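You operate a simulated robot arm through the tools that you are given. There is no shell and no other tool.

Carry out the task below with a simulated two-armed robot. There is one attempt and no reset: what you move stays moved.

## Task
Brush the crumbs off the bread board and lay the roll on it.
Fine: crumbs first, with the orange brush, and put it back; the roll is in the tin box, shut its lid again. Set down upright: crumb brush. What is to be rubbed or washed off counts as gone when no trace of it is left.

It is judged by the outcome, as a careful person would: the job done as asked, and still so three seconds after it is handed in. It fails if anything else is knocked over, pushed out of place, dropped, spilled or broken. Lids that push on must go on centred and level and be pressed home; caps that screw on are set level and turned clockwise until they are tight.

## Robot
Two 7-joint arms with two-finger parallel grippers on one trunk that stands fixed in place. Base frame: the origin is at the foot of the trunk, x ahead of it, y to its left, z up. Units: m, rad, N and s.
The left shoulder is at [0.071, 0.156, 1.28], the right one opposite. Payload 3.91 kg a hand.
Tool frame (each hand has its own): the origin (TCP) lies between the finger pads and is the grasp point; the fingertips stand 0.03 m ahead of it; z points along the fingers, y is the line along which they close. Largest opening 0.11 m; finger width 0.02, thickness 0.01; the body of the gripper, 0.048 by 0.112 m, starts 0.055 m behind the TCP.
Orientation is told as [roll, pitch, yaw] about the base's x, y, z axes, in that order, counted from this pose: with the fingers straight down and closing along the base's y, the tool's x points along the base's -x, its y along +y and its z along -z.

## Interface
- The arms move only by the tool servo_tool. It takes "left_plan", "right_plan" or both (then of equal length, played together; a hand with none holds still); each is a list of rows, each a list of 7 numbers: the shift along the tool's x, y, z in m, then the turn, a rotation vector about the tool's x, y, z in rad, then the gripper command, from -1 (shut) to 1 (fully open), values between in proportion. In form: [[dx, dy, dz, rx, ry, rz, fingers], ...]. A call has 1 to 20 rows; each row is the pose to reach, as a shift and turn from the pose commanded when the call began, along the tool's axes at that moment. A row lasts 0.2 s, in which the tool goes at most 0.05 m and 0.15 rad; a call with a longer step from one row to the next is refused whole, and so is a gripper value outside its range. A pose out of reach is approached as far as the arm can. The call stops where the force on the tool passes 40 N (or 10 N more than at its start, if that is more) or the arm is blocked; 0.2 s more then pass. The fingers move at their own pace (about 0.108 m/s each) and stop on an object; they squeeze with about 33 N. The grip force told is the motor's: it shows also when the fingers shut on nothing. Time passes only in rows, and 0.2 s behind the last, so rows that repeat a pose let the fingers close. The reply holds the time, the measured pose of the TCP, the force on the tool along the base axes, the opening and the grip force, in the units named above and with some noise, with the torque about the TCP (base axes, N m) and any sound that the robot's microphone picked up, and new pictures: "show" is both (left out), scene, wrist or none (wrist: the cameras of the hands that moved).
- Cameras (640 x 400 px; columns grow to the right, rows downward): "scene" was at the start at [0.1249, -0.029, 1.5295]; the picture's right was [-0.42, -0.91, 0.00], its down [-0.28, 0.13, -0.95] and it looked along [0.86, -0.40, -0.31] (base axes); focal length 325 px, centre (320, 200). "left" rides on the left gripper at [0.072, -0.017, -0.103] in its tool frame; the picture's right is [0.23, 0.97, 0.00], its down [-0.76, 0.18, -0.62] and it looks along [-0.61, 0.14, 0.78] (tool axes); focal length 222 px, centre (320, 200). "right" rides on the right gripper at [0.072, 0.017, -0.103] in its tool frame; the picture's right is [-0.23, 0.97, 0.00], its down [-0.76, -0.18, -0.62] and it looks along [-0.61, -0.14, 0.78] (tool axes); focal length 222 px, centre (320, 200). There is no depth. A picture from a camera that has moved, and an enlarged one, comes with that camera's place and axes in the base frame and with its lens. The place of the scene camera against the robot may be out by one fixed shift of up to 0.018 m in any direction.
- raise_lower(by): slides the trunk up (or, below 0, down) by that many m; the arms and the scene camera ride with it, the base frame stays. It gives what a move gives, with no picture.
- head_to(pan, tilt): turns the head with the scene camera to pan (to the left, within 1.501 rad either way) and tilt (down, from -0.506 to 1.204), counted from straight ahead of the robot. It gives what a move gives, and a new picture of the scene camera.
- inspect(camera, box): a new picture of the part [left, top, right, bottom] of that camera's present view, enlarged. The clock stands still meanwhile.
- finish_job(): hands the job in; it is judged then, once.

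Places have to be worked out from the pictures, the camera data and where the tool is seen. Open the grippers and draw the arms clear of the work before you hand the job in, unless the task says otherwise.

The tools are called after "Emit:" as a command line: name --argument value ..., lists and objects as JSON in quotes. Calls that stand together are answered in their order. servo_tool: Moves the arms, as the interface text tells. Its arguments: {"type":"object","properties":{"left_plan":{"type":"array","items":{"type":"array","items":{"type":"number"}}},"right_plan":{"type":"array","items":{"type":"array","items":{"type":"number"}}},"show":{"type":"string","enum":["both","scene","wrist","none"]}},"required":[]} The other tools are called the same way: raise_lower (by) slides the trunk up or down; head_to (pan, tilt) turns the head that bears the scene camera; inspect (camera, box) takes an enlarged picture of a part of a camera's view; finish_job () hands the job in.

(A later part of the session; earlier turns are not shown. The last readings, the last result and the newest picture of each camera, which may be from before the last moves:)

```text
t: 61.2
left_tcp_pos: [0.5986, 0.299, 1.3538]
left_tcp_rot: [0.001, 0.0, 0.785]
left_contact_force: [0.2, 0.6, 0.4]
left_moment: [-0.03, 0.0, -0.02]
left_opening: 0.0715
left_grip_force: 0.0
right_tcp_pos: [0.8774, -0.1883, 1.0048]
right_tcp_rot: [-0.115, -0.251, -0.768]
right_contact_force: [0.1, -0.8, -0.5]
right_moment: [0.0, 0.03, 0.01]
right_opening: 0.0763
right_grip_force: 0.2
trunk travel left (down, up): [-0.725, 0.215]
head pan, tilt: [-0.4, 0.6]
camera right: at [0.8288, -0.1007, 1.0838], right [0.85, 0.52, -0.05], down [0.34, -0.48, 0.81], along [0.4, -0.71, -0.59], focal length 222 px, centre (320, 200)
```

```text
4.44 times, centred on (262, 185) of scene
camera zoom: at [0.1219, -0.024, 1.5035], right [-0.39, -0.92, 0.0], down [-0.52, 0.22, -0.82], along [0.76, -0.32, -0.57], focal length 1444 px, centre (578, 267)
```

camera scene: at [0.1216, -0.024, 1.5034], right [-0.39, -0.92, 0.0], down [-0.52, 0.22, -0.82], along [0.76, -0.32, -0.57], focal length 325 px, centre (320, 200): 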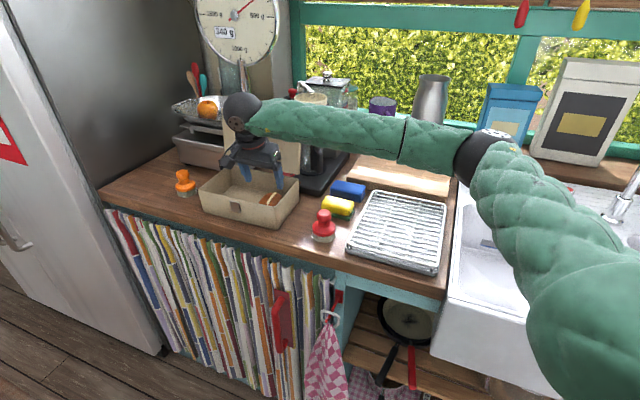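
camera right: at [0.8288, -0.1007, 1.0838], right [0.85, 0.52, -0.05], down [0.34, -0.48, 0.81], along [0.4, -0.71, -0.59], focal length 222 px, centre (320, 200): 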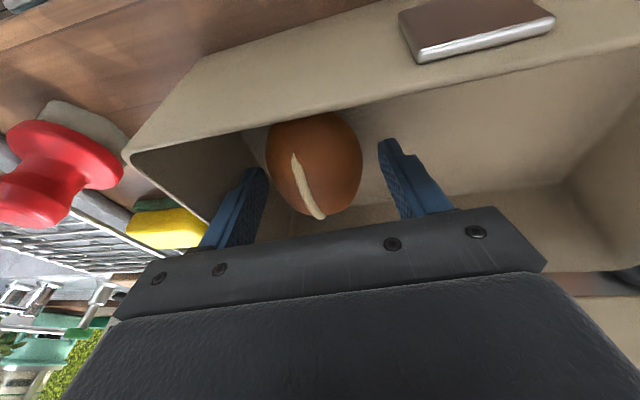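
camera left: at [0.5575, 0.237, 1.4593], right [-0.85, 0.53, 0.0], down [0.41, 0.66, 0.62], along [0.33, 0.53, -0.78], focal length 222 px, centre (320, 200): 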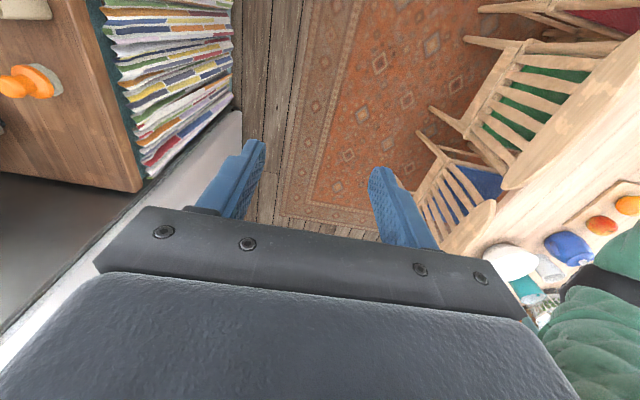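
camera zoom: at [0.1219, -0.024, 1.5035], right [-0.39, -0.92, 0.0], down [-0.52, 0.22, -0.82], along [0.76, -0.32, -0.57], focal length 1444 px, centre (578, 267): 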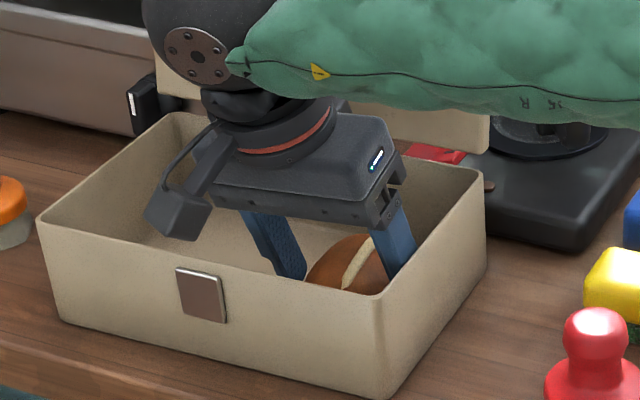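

The fingers straddle the roll. I go 6 mm lower and nudge the roll about 2 cm left, away from the wall, so I can then straighten the hand and grip it squarely.

Emit:
servo_tool --right_plan '[[0, 0, 0.003, 0, 0, 0, 0.382], [0, 0, 0.006, 0, 0, 0, 0.382], [0, 0.005, 0.0054, 0, 0, 0, 0.382], [0, 0.01, 0.0048, 0, 0, 0, 0.382], [0, 0.015, 0.0042, 0, 0, 0, 0.382], [0, 0.02, 0.0036, 0, 0, 0, 0.382]]' --show "wrist"

Emit:
inspect --camera "right" --box '[210, 60, 430, 240]'

Emit:
inspect --camera "scene" --box '[190, 140, 318, 230]'

```text
t: 62.6
left_tcp_pos: [0.5979, 0.2996, 1.3542]
left_tcp_rot: [0.001, 0.001, 0.786]
left_contact_force: [0.7, 0.1, 0.1]
left_moment: [-0.01, 0.0, 0.01]
left_opening: 0.0714
left_grip_force: 0.1
right_tcp_pos: [0.8919, -0.1743, 1.0]
right_tcp_rot: [-0.114, -0.253, -0.77]
right_contact_force: [-1.0, -0.5, 0.1]
right_moment: [-0.03, -0.01, -0.02]
right_opening: 0.0763
right_grip_force: 0.5
trunk travel left (down, up): [-0.725, 0.215]
head pan, tilt: [-0.4, 0.6]
camera right: at [0.8428, -0.0874, 1.0779], right [0.85, 0.52, -0.05], down [0.34, -0.48, 0.81], along [0.4, -0.71, -0.59], focal length 222 px, centre (320, 200)
```

right: 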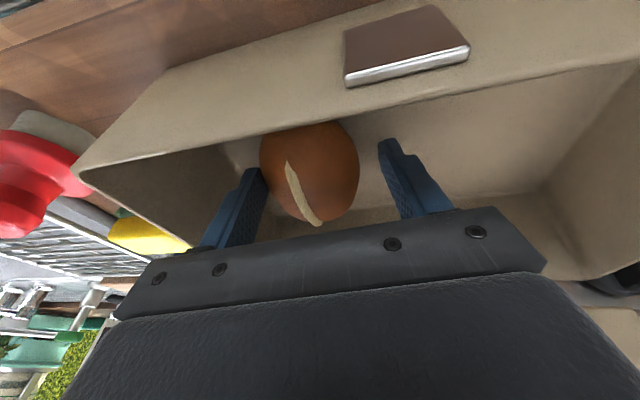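

```text
2.22 times, centred on (320, 150) of right
camera zoom: at [0.8428, -0.0874, 1.0779], right [0.85, 0.52, -0.05], down [0.34, -0.48, 0.81], along [0.4, -0.71, -0.59], focal length 494 px, centre (320, 311)
```

zoom: 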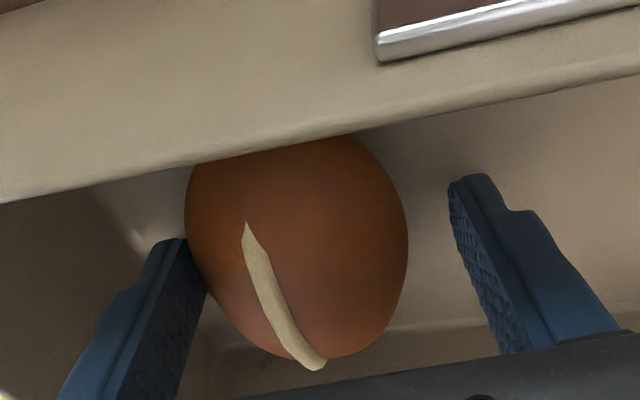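

```text
4.44 times, centred on (254, 185) of scene
camera zoom: at [0.1217, -0.0238, 1.5035], right [-0.39, -0.92, 0.0], down [-0.52, 0.22, -0.82], along [0.76, -0.32, -0.57], focal length 1444 px, centre (613, 267)
```

zoom: 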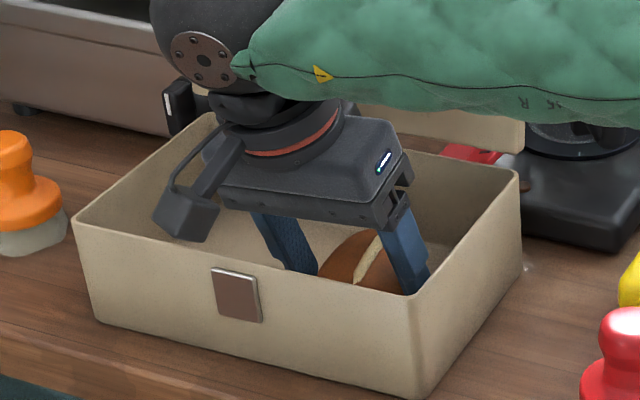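

The roll slid left with the finger and now has room. I straighten the hand, lower a few millimetres, and close on the roll.

Emit:
servo_tool --right_plan '[[0, 0, 0, -0.06, 0, 0, 0.382], [-0.001, 0.0003, 0.002, -0.12, 0, 0, 0.382], [-0.0015, 0.0007, 0.0055, -0.12, 0, 0, 0.382], [-0.0015, 0.0007, 0.0055, -0.12, 0, 0, 0.2], [-0.0015, 0.0007, 0.0055, -0.12, 0, 0, -1], [-0.0015, 0.0007, 0.0055, -0.12, 0, 0, -1], [-0.0015, 0.0007, 0.0055, -0.12, 0, 0, -1], [-0.0015, 0.0007, 0.0055, -0.12, 0, 0, -1]]' --show "wrist"

Emit:
inspect --camera "right" --box '[210, 60, 430, 240]'

Emit:
inspect --camera "scene" --box '[190, 140, 318, 230]'

```text
t: 64.4
left_tcp_pos: [0.5976, 0.2997, 1.3539]
left_tcp_rot: [-0.001, 0.001, 0.784]
left_contact_force: [0.2, -0.3, -0.5]
left_moment: [-0.02, -0.01, 0.02]
left_opening: 0.0718
left_grip_force: 0.1
right_tcp_pos: [0.8935, -0.1784, 0.9947]
right_tcp_rot: [0.005, -0.252, -0.77]
right_contact_force: [0.1, -0.2, 0.3]
right_moment: [-0.01, 0.01, 0.02]
right_opening: 0.0631
right_grip_force: 33.1
trunk travel left (down, up): [-0.725, 0.215]
head pan, tilt: [-0.4, 0.6]
camera right: at [0.8363, -0.0979, 1.0757], right [0.83, 0.55, 0.06], down [0.29, -0.54, 0.79], along [0.47, -0.64, -0.61], focal length 222 px, centre (320, 200)
```

right: 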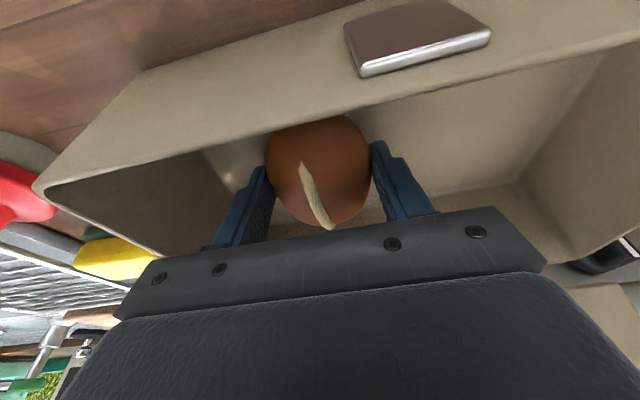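

```text
2.22 times, centred on (320, 150) of right
camera zoom: at [0.8363, -0.0979, 1.0757], right [0.83, 0.55, 0.06], down [0.29, -0.54, 0.79], along [0.47, -0.64, -0.61], focal length 494 px, centre (320, 311)
```

zoom: 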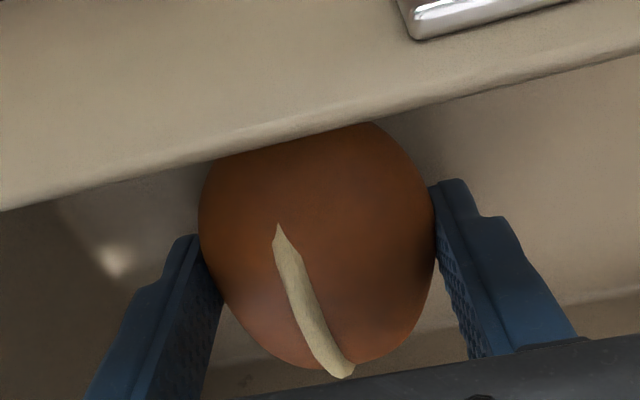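

```text
4.44 times, centred on (254, 185) of scene
camera zoom: at [0.1216, -0.024, 1.5035], right [-0.39, -0.92, 0.0], down [-0.52, 0.22, -0.82], along [0.76, -0.32, -0.57], focal length 1444 px, centre (613, 267)
```

zoom: 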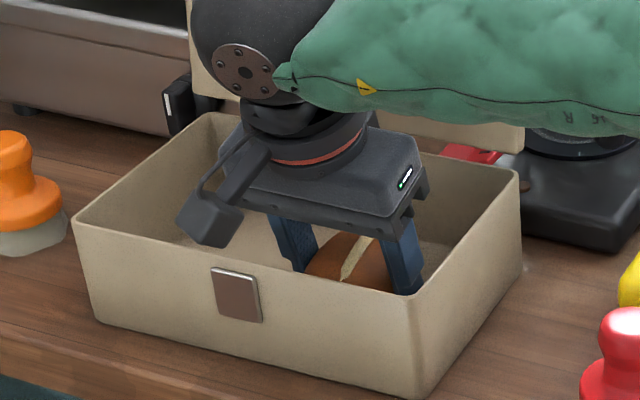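

The roll is gripped (opening 0.063, 33 N). I lift straight up a little and check that it comes along.

Emit:
servo_tool --right_plan '[[-0.0025, 0, -0.0097, 0, 0, 0, -1], [-0.005, 0, -0.0194, 0, 0, 0, -1], [-0.01, 0, -0.0387, 0, 0, 0, -1]]' --show "wrist"

Emit:
inspect --camera "scene" --box '[190, 130, 318, 220]'

```text
t: 65.2
left_tcp_pos: [0.5978, 0.2989, 1.3548]
left_tcp_rot: [0.0, 0.0, 0.785]
left_contact_force: [0.5, -0.3, 0.4]
left_moment: [0.04, 0.02, -0.01]
left_opening: 0.0716
left_grip_force: 0.1
right_tcp_pos: [0.8924, -0.1758, 1.0346]
right_tcp_rot: [0.006, -0.251, -0.768]
right_contact_force: [-0.9, 0.6, -1.0]
right_moment: [0.01, -0.01, 0.0]
right_opening: 0.0632
right_grip_force: 32.6
trunk travel left (down, up): [-0.725, 0.215]
head pan, tilt: [-0.4, 0.6]
camera right: at [0.8355, -0.0974, 1.1148], right [0.83, 0.55, 0.06], down [0.29, -0.53, 0.79], along [0.47, -0.64, -0.61], focal length 222 px, centre (320, 200)
```

right: 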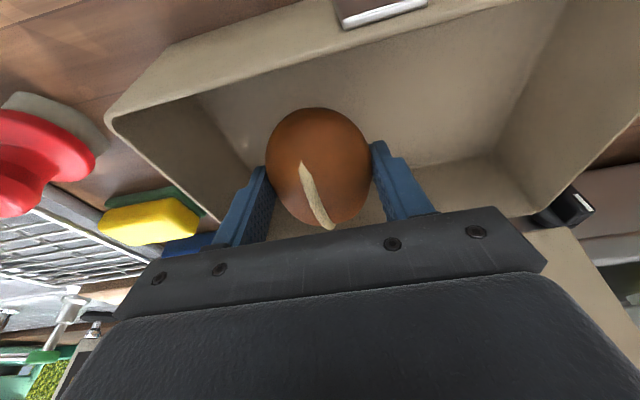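

```text
4.44 times, centred on (254, 175) of scene
camera zoom: at [0.1212, -0.0237, 1.5035], right [-0.39, -0.92, 0.0], down [-0.52, 0.22, -0.82], along [0.76, -0.32, -0.57], focal length 1444 px, centre (613, 311)
```

zoom: 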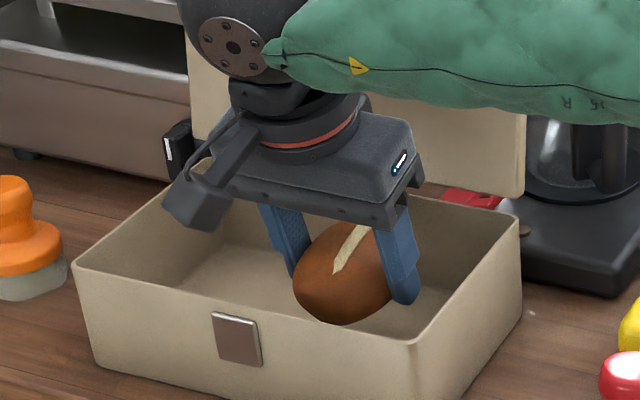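

The roll comes along cleanly. I lift it clear of the box and carry it along the front of the counter toward the board.

Emit:
servo_tool --right_plan '[[-0.01, 0, -0.0387, 0, 0, 0, -1], [-0.0199, 0, -0.0775, 0, 0, 0, -1], [-0.0299, 0, -0.1162, 0, 0, 0, -1], [-0.0399, 0, -0.1549, 0, 0, 0, -1], [-0.0461, 0, -0.1792, 0, 0, 0, -1], [-0.0465, -0.0421, -0.1791, 0, 0, 0, -1], [-0.0469, -0.0842, -0.179, 0, 0, 0, -1], [-0.0473, -0.1263, -0.1789, 0, 0, 0, -1], [-0.0478, -0.1684, -0.1788, 0, 0, 0, -1], [-0.0482, -0.2105, -0.1787, 0, 0, 0, -1], [-0.0486, -0.2526, -0.1786, 0, 0, 0, -1], [-0.049, -0.2947, -0.1785, 0, 0, 0, -1]]' --show "both"

```text
t: 67.8
left_tcp_pos: [0.5966, 0.2975, 1.3559]
left_tcp_rot: [0.001, -0.002, 0.788]
left_contact_force: [-0.1, -0.1, -0.1]
left_moment: [0.0, 0.0, 0.0]
left_opening: 0.0717
left_grip_force: 0.2
right_tcp_pos: [0.6883, -0.3928, 1.2185]
right_tcp_rot: [0.006, -0.253, -0.768]
right_contact_force: [-0.1, -0.1, -1.1]
right_moment: [-0.03, 0.01, 0.0]
right_opening: 0.0627
right_grip_force: 33.0
trunk travel left (down, up): [-0.725, 0.215]
head pan, tilt: [-0.4, 0.6]
camera scene: at [0.1198, -0.0257, 1.5037], right [-0.39, -0.92, 0.0], down [-0.52, 0.22, -0.83], along [0.76, -0.32, -0.56], focal length 325 px, centre (320, 200)
camera right: at [0.6309, -0.3139, 1.3], right [0.83, 0.55, 0.06], down [0.29, -0.54, 0.79], along [0.47, -0.64, -0.61], focal length 222 px, centre (320, 200)
```

scene: 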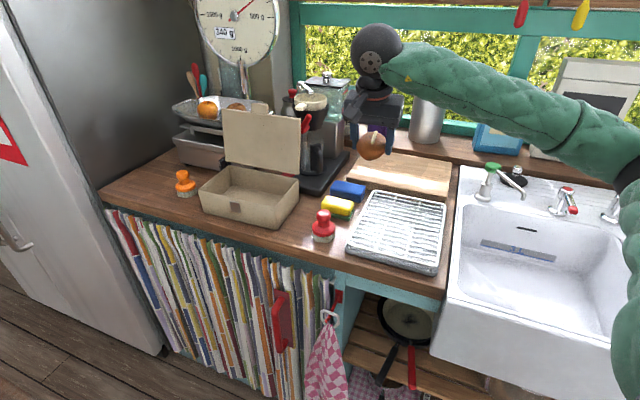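
right: 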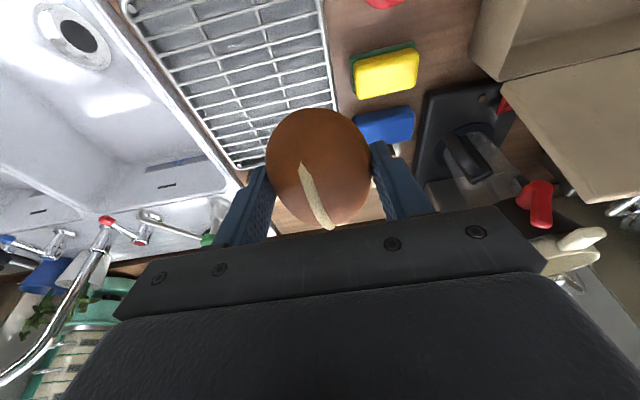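

The roll is held securely and the board is ahead. I move it out over the board at about 7 cm height.

Emit:
servo_tool --right_plan '[[-0.036, -0.0056, 0.0268, 0, 0, 0, -1], [-0.0719, -0.0113, 0.0536, 0, 0, 0, -1], [-0.1079, -0.0169, 0.0804, 0, 0, 0, -1], [-0.1438, -0.0225, 0.1071, 0, 0, 0, -1], [-0.1798, -0.0281, 0.1339, 0, 0, 0, -1], [-0.2157, -0.0338, 0.1607, 0, 0, 0, -1], [-0.2517, -0.0394, 0.1875, 0, 0, 0, -1]]' --show "both"

Emit:
inspect --camera "scene" --box '[330, 120, 474, 220]'

```text
t: 69.4
left_tcp_pos: [0.5991, 0.2977, 1.3536]
left_tcp_rot: [0.002, 0.0, 0.785]
left_contact_force: [0.5, 0.9, 0.2]
left_moment: [0.03, 0.0, 0.01]
left_opening: 0.0718
left_grip_force: 0.0
right_tcp_pos: [0.8765, -0.6237, 1.0971]
right_tcp_rot: [0.006, -0.253, -0.769]
right_contact_force: [0.2, -0.3, -1.4]
right_moment: [0.03, 0.02, 0.02]
right_opening: 0.0627
right_grip_force: 32.8
trunk travel left (down, up): [-0.725, 0.215]
head pan, tilt: [-0.4, 0.6]
camera scene: at [0.1227, -0.0249, 1.5034], right [-0.39, -0.92, 0.0], down [-0.52, 0.22, -0.82], along [0.76, -0.32, -0.57], focal length 325 px, centre (320, 200)
camera right: at [0.8186, -0.5446, 1.1792], right [0.83, 0.55, 0.06], down [0.29, -0.54, 0.79], along [0.47, -0.64, -0.61], focal length 222 px, centre (320, 200)
```

scene: 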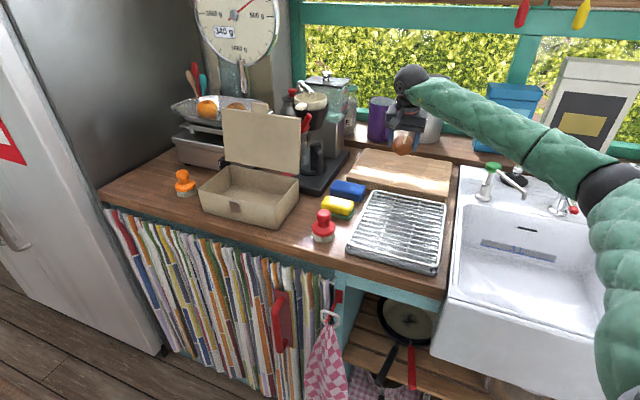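
right: 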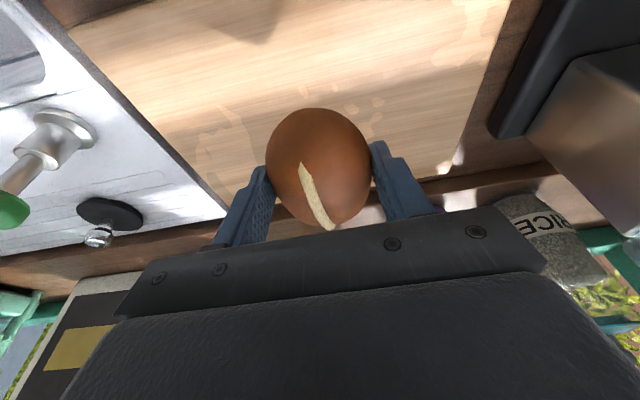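

```text
4.00 times, centred on (402, 170) of scene
camera zoom: at [0.1227, -0.0249, 1.5034], right [-0.39, -0.92, 0.0], down [-0.52, 0.22, -0.82], along [0.76, -0.32, -0.57], focal length 1299 px, centre (-8, 320)
```

zoom: 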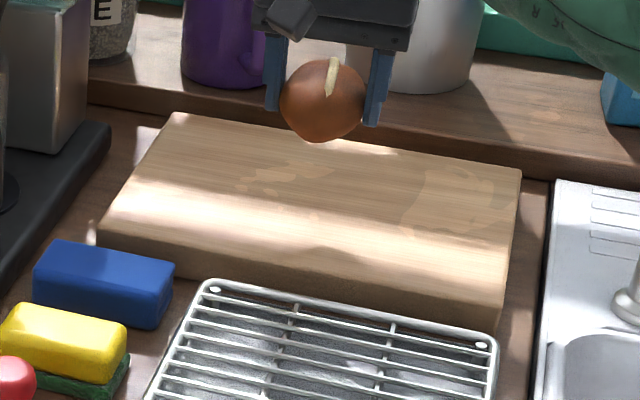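

The roll is over the middle of the board. I lower it to about 1 cm above the surface.

Emit:
servo_tool --right_plan '[[0.0002, 0, 0.0206, 0, 0, 0, -1], [-0.0001, 0, 0.0413, 0, 0, 0, -1], [-0.0007, 0, 0.057, 0, 0, 0, -1]]' --show "wrist"

Emit:
inspect --camera "scene" --box '[330, 120, 474, 220]'

```text
t: 70.2
left_tcp_pos: [0.5992, 0.2998, 1.3535]
left_tcp_rot: [0.0, -0.001, 0.785]
left_contact_force: [0.1, 0.1, -0.2]
left_moment: [-0.01, 0.02, -0.01]
left_opening: 0.0712
left_grip_force: 0.1
right_tcp_pos: [0.8848, -0.632, 1.0432]
right_tcp_rot: [0.005, -0.252, -0.768]
right_contact_force: [-0.3, 0.2, -1.6]
right_moment: [-0.01, 0.01, -0.01]
right_opening: 0.0629
right_grip_force: 33.0
trunk travel left (down, up): [-0.725, 0.215]
head pan, tilt: [-0.4, 0.6]
camera right: at [0.8275, -0.5531, 1.1241], right [0.83, 0.55, 0.06], down [0.29, -0.54, 0.79], along [0.47, -0.64, -0.61], focal length 222 px, centre (320, 200)
```

right: 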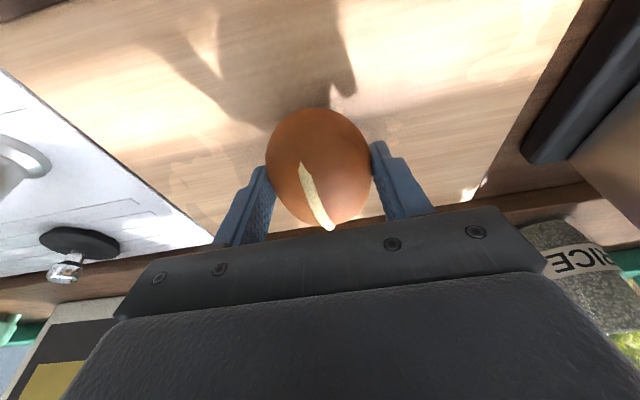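

```text
4.00 times, centred on (402, 170) of scene
camera zoom: at [0.1216, -0.0242, 1.5036], right [-0.39, -0.92, 0.0], down [-0.52, 0.22, -0.82], along [0.76, -0.32, -0.57], focal length 1299 px, centre (-8, 320)
```

zoom: 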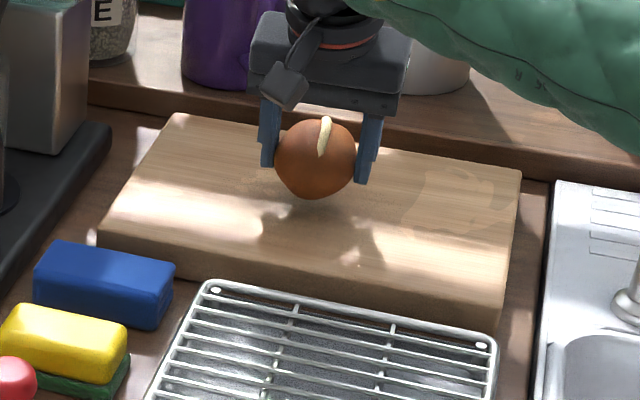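

Still hanging free. I lower in small steps and watch for contact.

Emit:
servo_tool --right_plan '[[0.0008, 0, 0.0029, 0, 0, 0, -1], [0.0015, 0, 0.0058, 0, 0, 0, -1], [0.0023, 0, 0.0087, 0, 0, 0, -1]]' --show "none"

```text
t: 71.0
left_tcp_pos: [0.5983, 0.2992, 1.3548]
left_tcp_rot: [0.0, 0.0, 0.785]
left_contact_force: [-0.2, -0.2, 1.4]
left_moment: [-0.01, -0.04, -0.01]
left_opening: 0.0716
left_grip_force: 0.0
right_tcp_pos: [0.8838, -0.6316, 1.0333]
right_tcp_rot: [0.004, -0.25, -0.77]
right_contact_force: [0.0, -0.2, -0.3]
right_moment: [0.01, 0.02, -0.01]
right_opening: 0.0627
right_grip_force: 33.4
trunk travel left (down, up): [-0.725, 0.215]
head pan, tilt: [-0.4, 0.6]
```

Emit:
servo_tool --right_plan '[[0.0005, 0, 0.0019, 0, 0, 0, -1], [0.001, 0, 0.0037, 0, 0, 0, -1]]' --show "none"

```text
t: 71.6
left_tcp_pos: [0.5986, 0.2978, 1.3548]
left_tcp_rot: [0.0, 0.0, 0.785]
left_contact_force: [0.7, -0.3, 0.5]
left_moment: [0.0, 0.02, -0.02]
left_opening: 0.0716
left_grip_force: 0.0
right_tcp_pos: [0.8832, -0.631, 1.0299]
right_tcp_rot: [0.006, -0.251, -0.77]
right_contact_force: [0.5, 0.7, -1.0]
right_moment: [-0.01, 0.01, 0.04]
right_opening: 0.0627
right_grip_force: 32.5
trunk travel left (down, up): [-0.725, 0.215]
head pan, tilt: [-0.4, 0.6]
```

No contact yet at 1.030; a few more millimetres down.

Emit:
servo_tool --right_plan '[[0.0005, 0, 0.0019, 0, 0, 0, -1], [0.001, 0, 0.0037, 0, 0, 0, -1]]' --show "wrist"

Emit:
inspect --camera "scene" --box '[370, 140, 450, 190]'

```text
t: 72.2
left_tcp_pos: [0.5981, 0.2994, 1.3546]
left_tcp_rot: [0.0, -0.002, 0.783]
left_contact_force: [-0.4, 0.5, 0.2]
left_moment: [-0.01, -0.03, 0.01]
left_opening: 0.0717
left_grip_force: 0.1
right_tcp_pos: [0.8821, -0.632, 1.0263]
right_tcp_rot: [0.006, -0.252, -0.77]
right_contact_force: [-0.3, 0.2, -0.6]
right_moment: [0.0, 0.01, 0.0]
right_opening: 0.0627
right_grip_force: 33.6
trunk travel left (down, up): [-0.725, 0.215]
head pan, tilt: [-0.4, 0.6]
camera right: at [0.826, -0.5524, 1.1079], right [0.83, 0.55, 0.06], down [0.29, -0.54, 0.79], along [0.47, -0.64, -0.61], focal length 222 px, centre (320, 200)
```

right: 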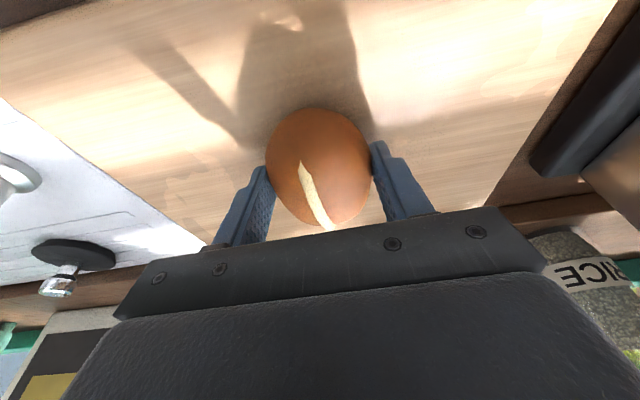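

```text
8.00 times, centred on (410, 165) of scene
camera zoom: at [0.1216, -0.0243, 1.5035], right [-0.39, -0.92, 0.0], down [-0.52, 0.22, -0.82], along [0.76, -0.32, -0.57], focal length 2599 px, centre (-400, 480)
```

zoom: 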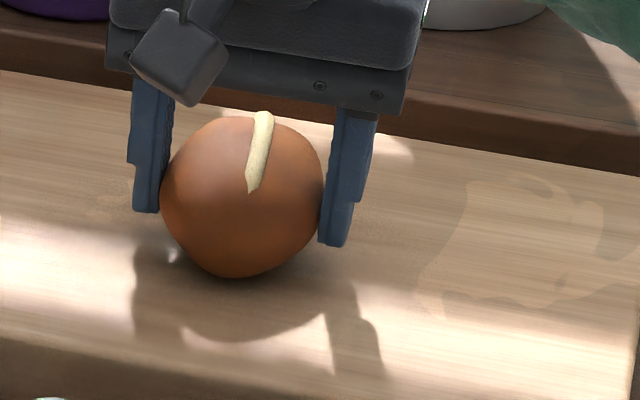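

Emit:
servo_tool --right_plan '[[0.0005, 0, 0.0019, 0, 0, 0, -1], [0.001, 0, 0.0037, 0, 0, 0, -1]]' --show "none"

Emit:
inspect --camera "scene" --box '[370, 140, 450, 190]'

```text
t: 72.8
left_tcp_pos: [0.5973, 0.2981, 1.3537]
left_tcp_rot: [-0.001, -0.001, 0.784]
left_contact_force: [-0.8, 0.8, 0.1]
left_moment: [-0.01, -0.02, -0.01]
left_opening: 0.0717
left_grip_force: 0.1
right_tcp_pos: [0.8838, -0.6316, 1.0245]
right_tcp_rot: [0.005, -0.251, -0.768]
right_contact_force: [0.1, 0.1, 2.9]
right_moment: [-0.03, 0.04, 0.0]
right_opening: 0.0628
right_grip_force: 33.1
trunk travel left (down, up): [-0.725, 0.215]
head pan, tilt: [-0.4, 0.6]
```

```text
8.00 times, centred on (410, 165) of scene
camera zoom: at [0.1213, -0.0239, 1.5036], right [-0.39, -0.92, 0.0], down [-0.52, 0.22, -0.82], along [0.76, -0.32, -0.57], focal length 2599 px, centre (-400, 480)
```

zoom: 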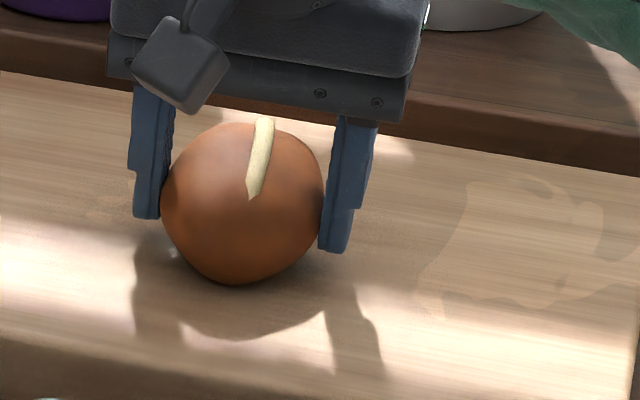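

Light contact (about 3.5 N): the roll touches the board. I open the fingers gradually to release it.

Emit:
servo_tool --right_plan '[[0, 0, 0, 0, 0, 0, 0.15], [0, 0, 0, 0, 0, 0, 0.2], [0, 0, 0, 0, 0, 0, 0.3], [0, 0, 0, 0, 0, 0, 0.45], [0, 0, 0, 0, 0, 0, 0.55], [0, 0, 0, 0, 0, 0, 0.55]]' --show "wrist"

Emit:
inspect --camera "scene" --box '[370, 140, 450, 190]'

```text
t: 74.2
left_tcp_pos: [0.5991, 0.2989, 1.3538]
left_tcp_rot: [-0.001, -0.001, 0.785]
left_contact_force: [0.4, -0.3, 0.1]
left_moment: [-0.01, 0.02, -0.02]
left_opening: 0.0713
left_grip_force: 0.0
right_tcp_pos: [0.8834, -0.6317, 1.0233]
right_tcp_rot: [0.006, -0.251, -0.77]
right_contact_force: [-0.6, 1.2, 0.9]
right_moment: [-0.01, -0.03, -0.01]
right_opening: 0.0854
right_grip_force: 0.0
trunk travel left (down, up): [-0.725, 0.215]
head pan, tilt: [-0.4, 0.6]
camera right: at [0.8258, -0.5529, 1.1045], right [0.83, 0.55, 0.06], down [0.29, -0.54, 0.79], along [0.47, -0.64, -0.61], focal length 222 px, centre (320, 200)
```

right: 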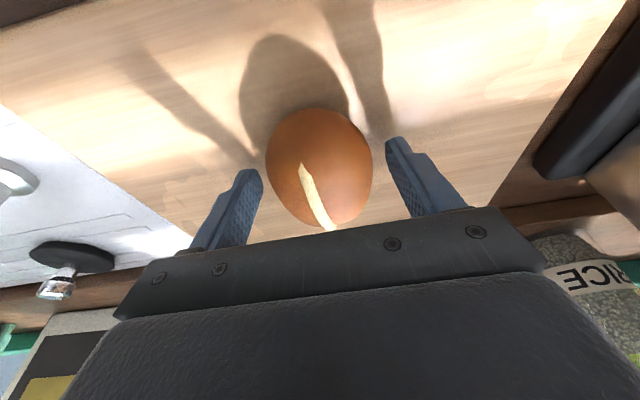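

```text
8.00 times, centred on (410, 165) of scene
camera zoom: at [0.1215, -0.0242, 1.5035], right [-0.39, -0.92, 0.0], down [-0.52, 0.22, -0.82], along [0.76, -0.32, -0.57], focal length 2599 px, centre (-400, 480)
```

zoom: 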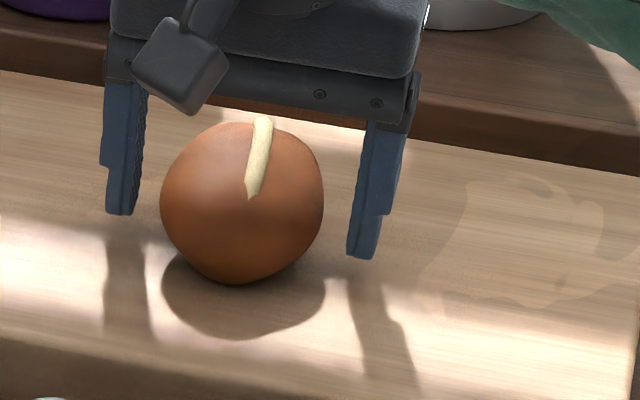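

The roll rests on the board. I withdraw the right hand along its axis, then up and back to the right side.

Emit:
servo_tool --right_plan '[[0, 0, -0.02, 0, 0, 0, 0.55], [0, 0, -0.05, 0, 0, 0, 0.55], [0, 0, -0.09, 0, 0, 0, 0.55], [0, 0, -0.13, 0, 0, 0, 0.55], [0.03, 0, -0.16, 0, 0, 0, 0.55], [0.065, 0, -0.185, 0, 0, 0, 0.55], [0.1, 0, -0.21, 0, 0, 0, 0.55], [0.14, 0, -0.235, 0, 0, 0, 0.55], [0.18, 0, -0.255, 0, 0, 0, 0.55]]' --show "both"

Emit:
inspect --camera "scene" --box '[340, 130, 468, 210]'

Emit:
inspect --camera "scene" --box '[160, 95, 340, 235]'

```text
t: 76.2
left_tcp_pos: [0.5995, 0.2998, 1.3543]
left_tcp_rot: [0.0, -0.001, 0.787]
left_contact_force: [-0.8, -1.1, 0.5]
left_moment: [0.02, -0.03, 0.0]
left_opening: 0.0714
left_grip_force: 0.1
right_tcp_pos: [0.7108, -0.4652, 1.2259]
right_tcp_rot: [0.005, -0.25, -0.77]
right_contact_force: [-0.5, 0.0, 0.4]
right_moment: [-0.01, -0.03, -0.05]
right_opening: 0.0851
right_grip_force: 0.1
trunk travel left (down, up): [-0.725, 0.215]
head pan, tilt: [-0.4, 0.6]
camera scene: at [0.1209, -0.0235, 1.5036], right [-0.39, -0.92, 0.0], down [-0.52, 0.22, -0.83], along [0.76, -0.32, -0.56], focal length 325 px, centre (320, 200)
camera right: at [0.6534, -0.3863, 1.3071], right [0.83, 0.55, 0.06], down [0.29, -0.54, 0.79], along [0.47, -0.64, -0.61], focal length 222 px, centre (320, 200)
```

scene: 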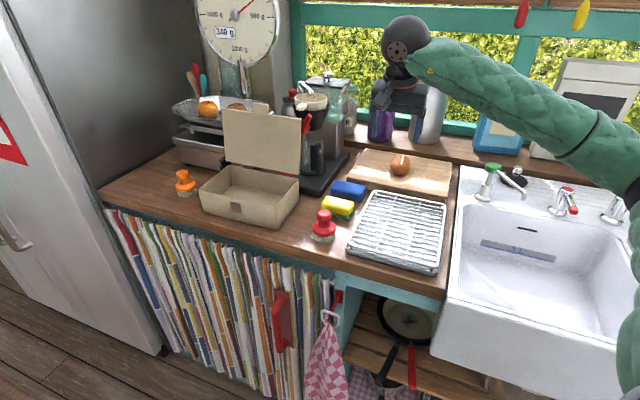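
right: 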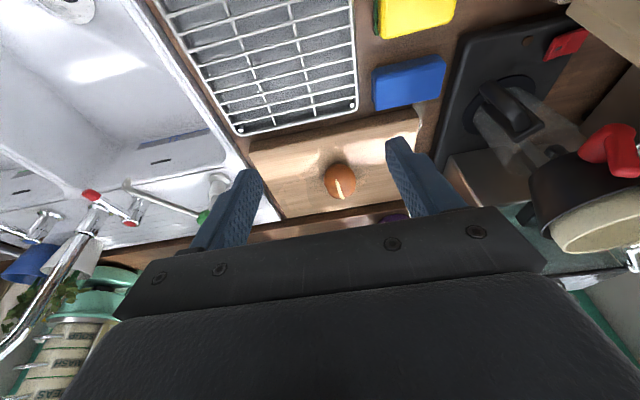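

```text
5.00 times, centred on (404, 170) of scene
camera zoom: at [0.1209, -0.0235, 1.5036], right [-0.39, -0.92, 0.0], down [-0.52, 0.22, -0.83], along [0.76, -0.32, -0.56], focal length 1624 px, centre (-100, 350)
```

zoom: 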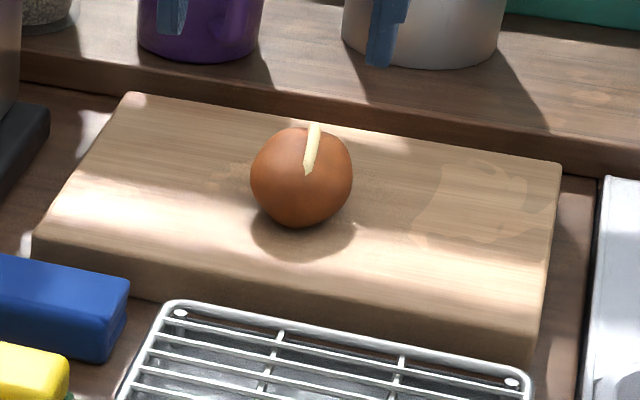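

```text
2.86 times, centred on (250, 165) of scene
camera zoom: at [0.1209, -0.0235, 1.5036], right [-0.39, -0.92, 0.0], down [-0.52, 0.22, -0.83], along [0.76, -0.32, -0.56], focal length 928 px, centre (520, 300)
```

zoom: 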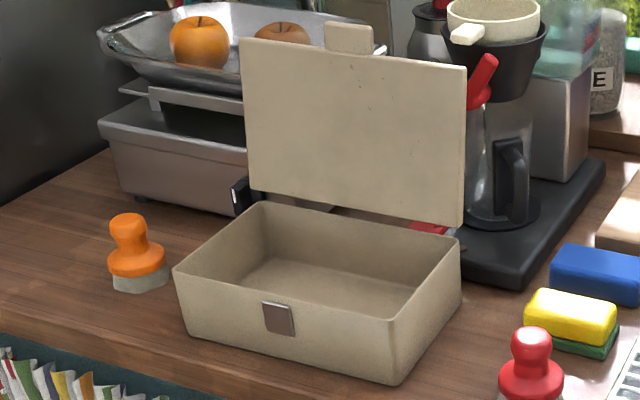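

The roll sits on the board and the lid is still standing. Now I bring the left hand back above the lid's tab to close it, and move the right hand a bit further out of the way.

Emit:
servo_tool --left_plan '[[0.0071, -0.0453, 0.0032, 0, 0, 0, 0.3], [0.0143, -0.0905, 0.0063, 0, 0, 0, 0.3], [0.0214, -0.1358, 0.0095, 0, 0, 0, 0.3], [0.0285, -0.1811, 0.0127, 0, 0, 0, 0.3], [0.0357, -0.2264, 0.0158, 0, 0, 0, 0.3], [0.0428, -0.2716, 0.019, 0, 0, 0, 0.3], [0.05, -0.3169, 0.0222, 0, 0, 0, 0.3], [0.0571, -0.3622, 0.0253, 0, 0, 0, 0.3], [0.0642, -0.4074, 0.0285, 0, 0, 0, 0.3], [0.0714, -0.4527, 0.0316, 0, 0, 0, 0.3], [0.0785, -0.498, 0.0348, 0, 0, 0, 0.3], [0.0856, -0.5433, 0.038, 0, 0, 0, 0.3], [0.0928, -0.5885, 0.0411, 0, 0, 0, 0.3], [0.0999, -0.6338, 0.0443, 0, 0, 0, 0.3]]' --right_plan '[[0.02, 0, -0.01, 0, 0, 0, 0.55], [0.04, 0, -0.02, 0, 0, 0, 0.55], [0.06, 0, -0.03, 0, 0, 0, 0.55], [0.08, 0, -0.04, 0, 0, 0, 0.55], [0.08, 0, -0.04, 0, 0, 0, 0.55], [0.08, 0, -0.04, 0, 0, 0, 0.55], [0.08, 0, -0.04, 0, 0, 0, 0.55], [0.08, 0, -0.04, 0, 0, 0, 0.55], [0.08, 0, -0.04, 0, 0, 0, 0.55], [0.08, 0, -0.04, 0, 0, 0, 0.55], [0.08, 0, -0.04, 0, 0, 0, 0.55], [0.08, 0, -0.04, 0, 0, 0, 0.55], [0.08, 0, -0.04, 0, 0, 0, 0.55], [0.08, 0, -0.04, 0, 0, 0, 0.55]]' --show "both"

Emit:
inspect --camera "left" --box '[200, 60, 440, 240]'

```text
t: 79.2
left_tcp_pos: [0.9754, -0.2251, 1.3089]
left_tcp_rot: [0.002, -0.002, 0.785]
left_contact_force: [0.6, -0.6, 0.1]
left_moment: [-0.02, 0.02, 0.0]
left_opening: 0.0716
left_grip_force: 0.1
right_tcp_pos: [0.6481, -0.4087, 1.2423]
right_tcp_rot: [0.008, -0.25, -0.769]
right_contact_force: [0.5, -0.6, -0.9]
right_moment: [0.08, -0.04, 0.0]
right_opening: 0.0853
right_grip_force: 0.0
trunk travel left (down, up): [-0.725, 0.215]
head pan, tilt: [-0.4, 0.6]
camera scene: at [0.1203, -0.0302, 1.5034], right [-0.39, -0.92, 0.0], down [-0.52, 0.22, -0.82], along [0.76, -0.32, -0.57], focal length 325 px, centre (320, 200)
camera right: at [0.5909, -0.3313, 1.3241], right [0.83, 0.55, 0.06], down [0.29, -0.54, 0.79], along [0.47, -0.64, -0.61], focal length 222 px, centre (320, 200)
camera left: at [0.9359, -0.2892, 1.4132], right [-0.85, 0.53, 0.0], down [0.41, 0.66, 0.63], along [0.33, 0.53, -0.78], focal length 222 px, centre (320, 200)
```

scene: 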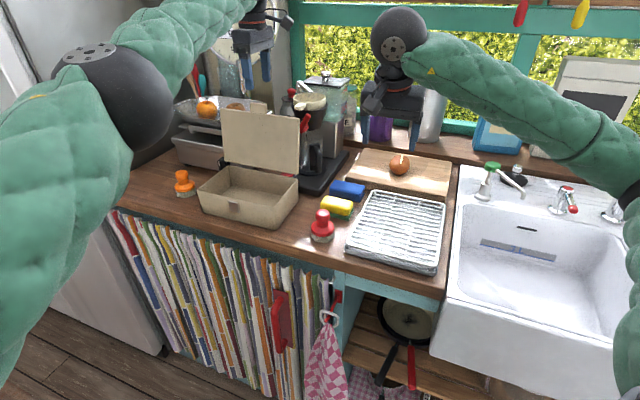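
right: 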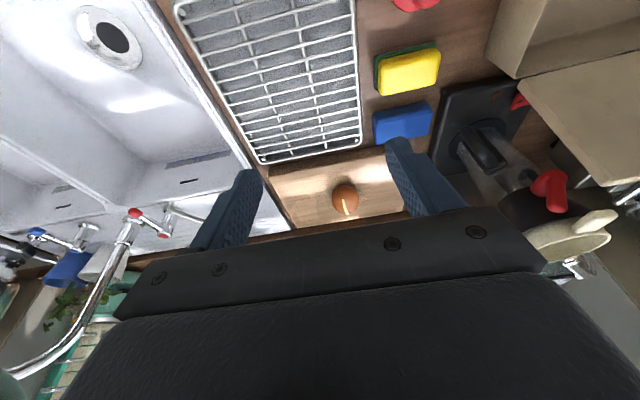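
left: 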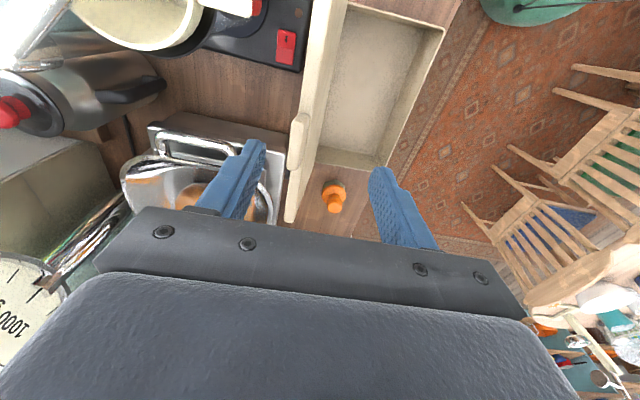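

```text
2.22 times, centred on (320, 150) of left
camera zoom: at [0.9359, -0.2892, 1.4132], right [-0.85, 0.53, 0.0], down [0.41, 0.66, 0.63], along [0.33, 0.53, -0.78], focal length 494 px, centre (320, 311)
```

zoom: 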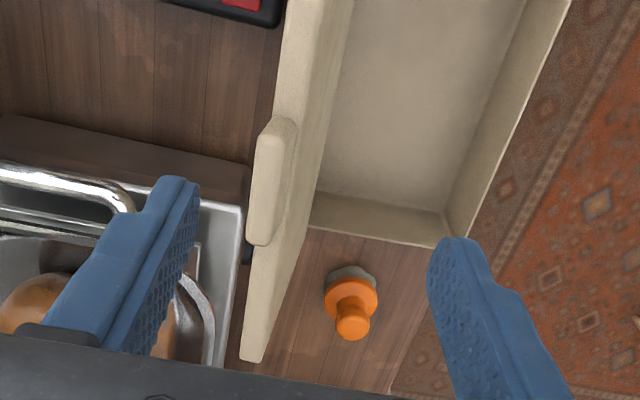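

The tab is slightly left of the fingers' plane. I shift the hand about 2 cm left and lower it so the fingers straddle the tab again.

Emit:
servo_tool --left_plan '[[-0.007, -0.002, 0.02, 0, 0, 0, 0.3], [-0.014, -0.005, 0.04, 0, 0, 0, 0.3], [-0.02, -0.007, 0.05, 0, 0, 0, 0.3], [-0.02, -0.007, 0.05, 0, 0, 0, 0.3]]' --show "wrist"

Emit:
inspect --camera "left" --box '[200, 60, 440, 240]'

```text
t: 80.2
left_tcp_pos: [0.9959, -0.2087, 1.2584]
left_tcp_rot: [0.0, 0.001, 0.786]
left_contact_force: [0.4, 0.4, -1.0]
left_moment: [-0.01, -0.02, 0.02]
left_opening: 0.0715
left_grip_force: 0.0
right_tcp_pos: [0.65, -0.4049, 1.2436]
right_tcp_rot: [0.005, -0.252, -0.768]
right_contact_force: [0.3, -0.8, 0.1]
right_moment: [-0.02, 0.01, 0.03]
right_opening: 0.0851
right_grip_force: 0.0
trunk travel left (down, up): [-0.725, 0.215]
head pan, tilt: [-0.4, 0.6]
camera left: at [0.9569, -0.2723, 1.3624], right [-0.85, 0.53, 0.0], down [0.41, 0.66, 0.62], along [0.33, 0.53, -0.78], focal length 222 px, centre (320, 200)
```

left: 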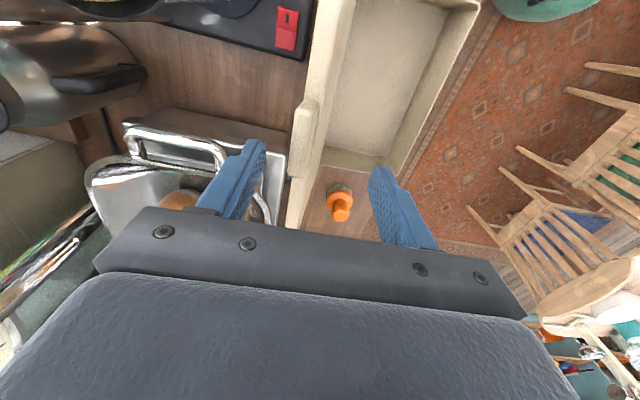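

```text
2.22 times, centred on (320, 150) of left
camera zoom: at [0.9569, -0.2723, 1.3624], right [-0.85, 0.53, 0.0], down [0.41, 0.66, 0.62], along [0.33, 0.53, -0.78], focal length 494 px, centre (320, 311)
```

zoom: 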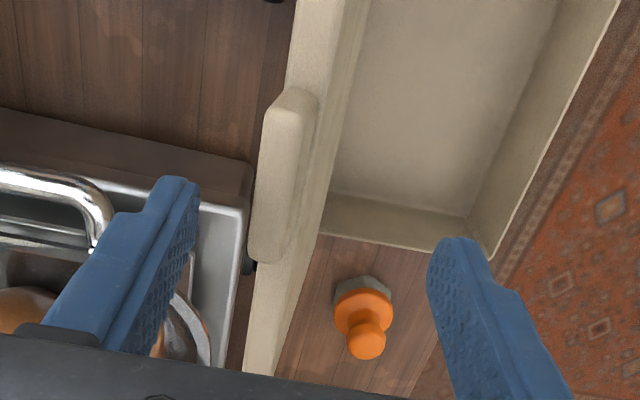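

Tab is now well between the fingers. I lower 5 cm to straddle it.

Emit:
servo_tool --left_plan '[[0.002, -0.002, 0.017, 0, 0, 0, 0.3], [0.003, -0.004, 0.034, 0, 0, 0, 0.3], [0.003, -0.004, 0.05, 0, 0, 0, 0.3]]' --show "wrist"

Emit:
inspect --camera "left" --box '[200, 60, 440, 240]'

```text
t: 81.0
left_tcp_pos: [0.9971, -0.2146, 1.2085]
left_tcp_rot: [0.0, 0.001, 0.785]
left_contact_force: [-0.1, 0.9, -0.1]
left_moment: [0.0, 0.01, 0.01]
left_opening: 0.0715
left_grip_force: 0.0
right_tcp_pos: [0.6485, -0.405, 1.2443]
right_tcp_rot: [0.006, -0.251, -0.769]
right_contact_force: [0.3, 0.3, 0.3]
right_moment: [-0.02, 0.02, -0.03]
right_opening: 0.0852
right_grip_force: 0.1
trunk travel left (down, up): [-0.725, 0.215]
head pan, tilt: [-0.4, 0.6]
camera left: at [0.9591, -0.2778, 1.3123], right [-0.85, 0.53, 0.0], down [0.41, 0.67, 0.62], along [0.33, 0.53, -0.78], focal length 222 px, centre (320, 200)
```

left: 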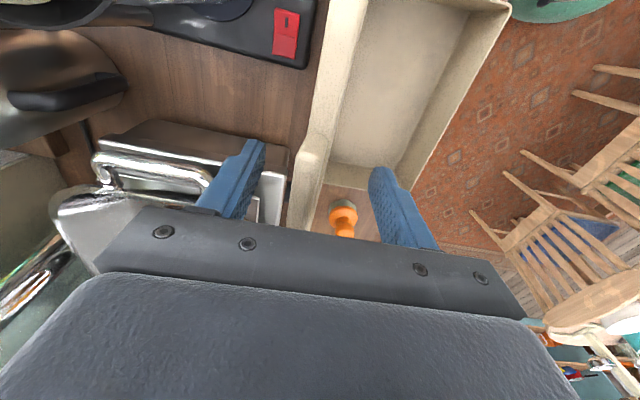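

```text
2.22 times, centred on (320, 150) of left
camera zoom: at [0.9591, -0.2778, 1.3123], right [-0.85, 0.53, 0.0], down [0.41, 0.67, 0.62], along [0.33, 0.53, -0.78], focal length 494 px, centre (320, 311)
```

zoom: 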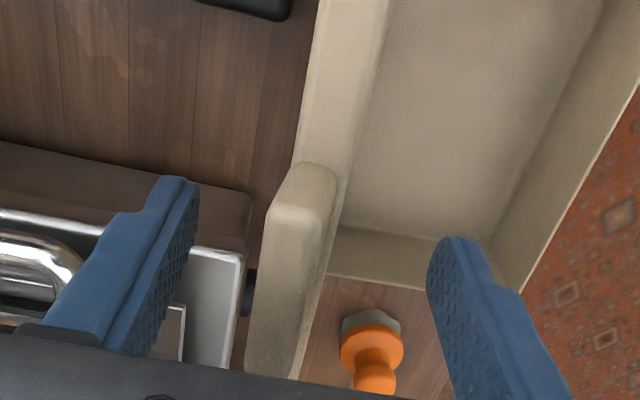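

The tab is straddled. I narrow the fingers to about 2.8 cm and swing the lid forward past vertical and down along the reverse arc to about 60°.

Emit:
servo_tool --left_plan '[[0, 0, 0, 0, 0, 0, -0.2], [0, 0, 0, 0, 0, 0, -0.49], [0, 0.004, 0, 0, 0, 0, -0.49], [0, 0.008, 0, 0, 0, 0, -0.49], [0, 0.0156, 0, 0.034, 0, 0, -0.49], [0, 0.0233, -0.0003, 0.068, 0, 0, -0.49], [0, 0.031, 0.0003, 0.102, 0, 0, -0.49], [0, 0.0387, 0.0009, 0.136, 0, 0, -0.49], [0, 0.0462, 0.0021, 0.17, 0, 0, -0.49], [0, 0.0537, 0.0033, 0.204, 0, 0, -0.49], [0, 0.0687, 0.007, 0.271, 0, 0, -0.49], [0, 0.0831, 0.012, 0.339, 0, 0, -0.49], [0, 0.0971, 0.0181, 0.407, 0, 0, -0.49]]' --show "both"

Emit:
inspect --camera "scene" --box '[170, 100, 330, 220]'

Emit:
inspect --camera "left" --box '[200, 60, 440, 240]'

```text
t: 83.8
left_tcp_pos: [0.9272, -0.1463, 1.1928]
left_tcp_rot: [-0.409, 0.002, 0.788]
left_contact_force: [-0.1, 0.6, 0.4]
left_moment: [-0.03, 0.02, 0.01]
left_opening: 0.0281
left_grip_force: 0.1
right_tcp_pos: [0.6473, -0.4039, 1.2449]
right_tcp_rot: [0.006, -0.251, -0.77]
right_contact_force: [0.6, 0.3, 0.6]
right_moment: [0.01, -0.02, 0.03]
right_opening: 0.0852
right_grip_force: 0.0
trunk travel left (down, up): [-0.725, 0.215]
head pan, tilt: [-0.4, 0.6]
camera scene: at [0.1216, -0.0233, 1.5036], right [-0.39, -0.92, 0.0], down [-0.52, 0.22, -0.82], along [0.76, -0.32, -0.57], focal length 325 px, centre (320, 200)
camera left: at [0.8588, -0.1791, 1.295], right [-0.79, 0.47, -0.39], down [0.25, 0.83, 0.5], along [0.56, 0.3, -0.77], focal length 222 px, centre (320, 200)
```

scene: 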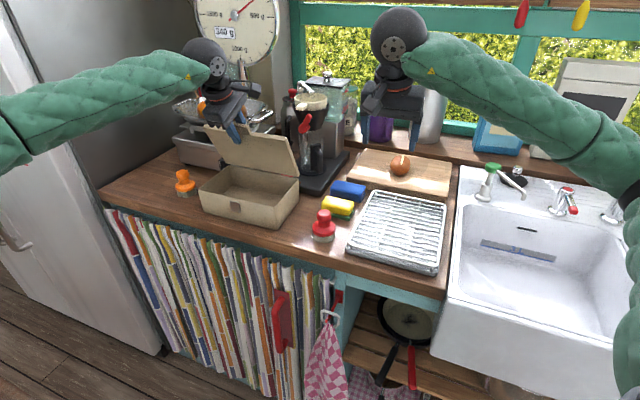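
left: 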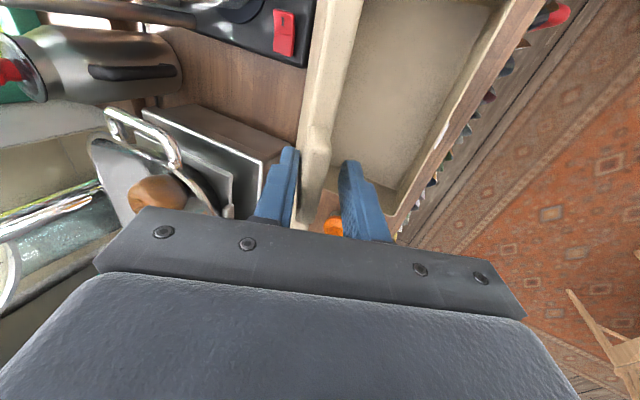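

```text
3.33 times, centred on (250, 160) of scene
camera zoom: at [0.1216, -0.0233, 1.5036], right [-0.39, -0.92, 0.0], down [-0.52, 0.22, -0.82], along [0.76, -0.32, -0.57], focal length 1083 px, centre (553, 333)
```

zoom: 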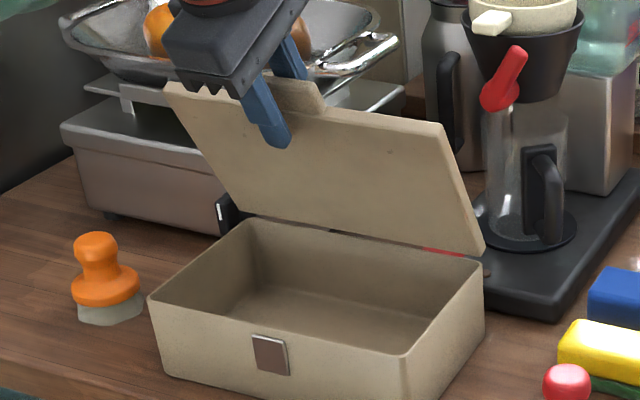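

```text
2.22 times, centred on (320, 150) of left
camera zoom: at [0.8588, -0.1791, 1.295], right [-0.79, 0.47, -0.39], down [0.25, 0.83, 0.5], along [0.56, 0.3, -0.77], focal length 494 px, centre (320, 311)
```

zoom: 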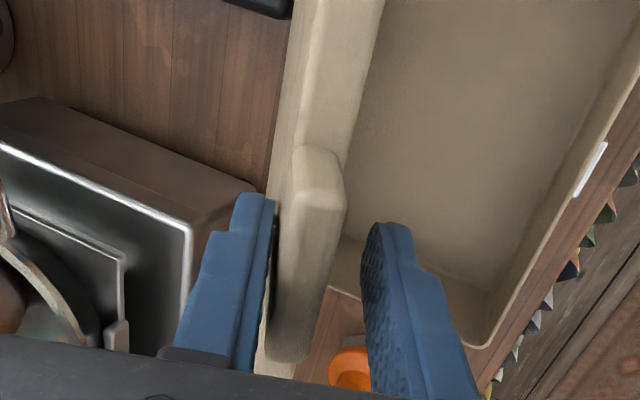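

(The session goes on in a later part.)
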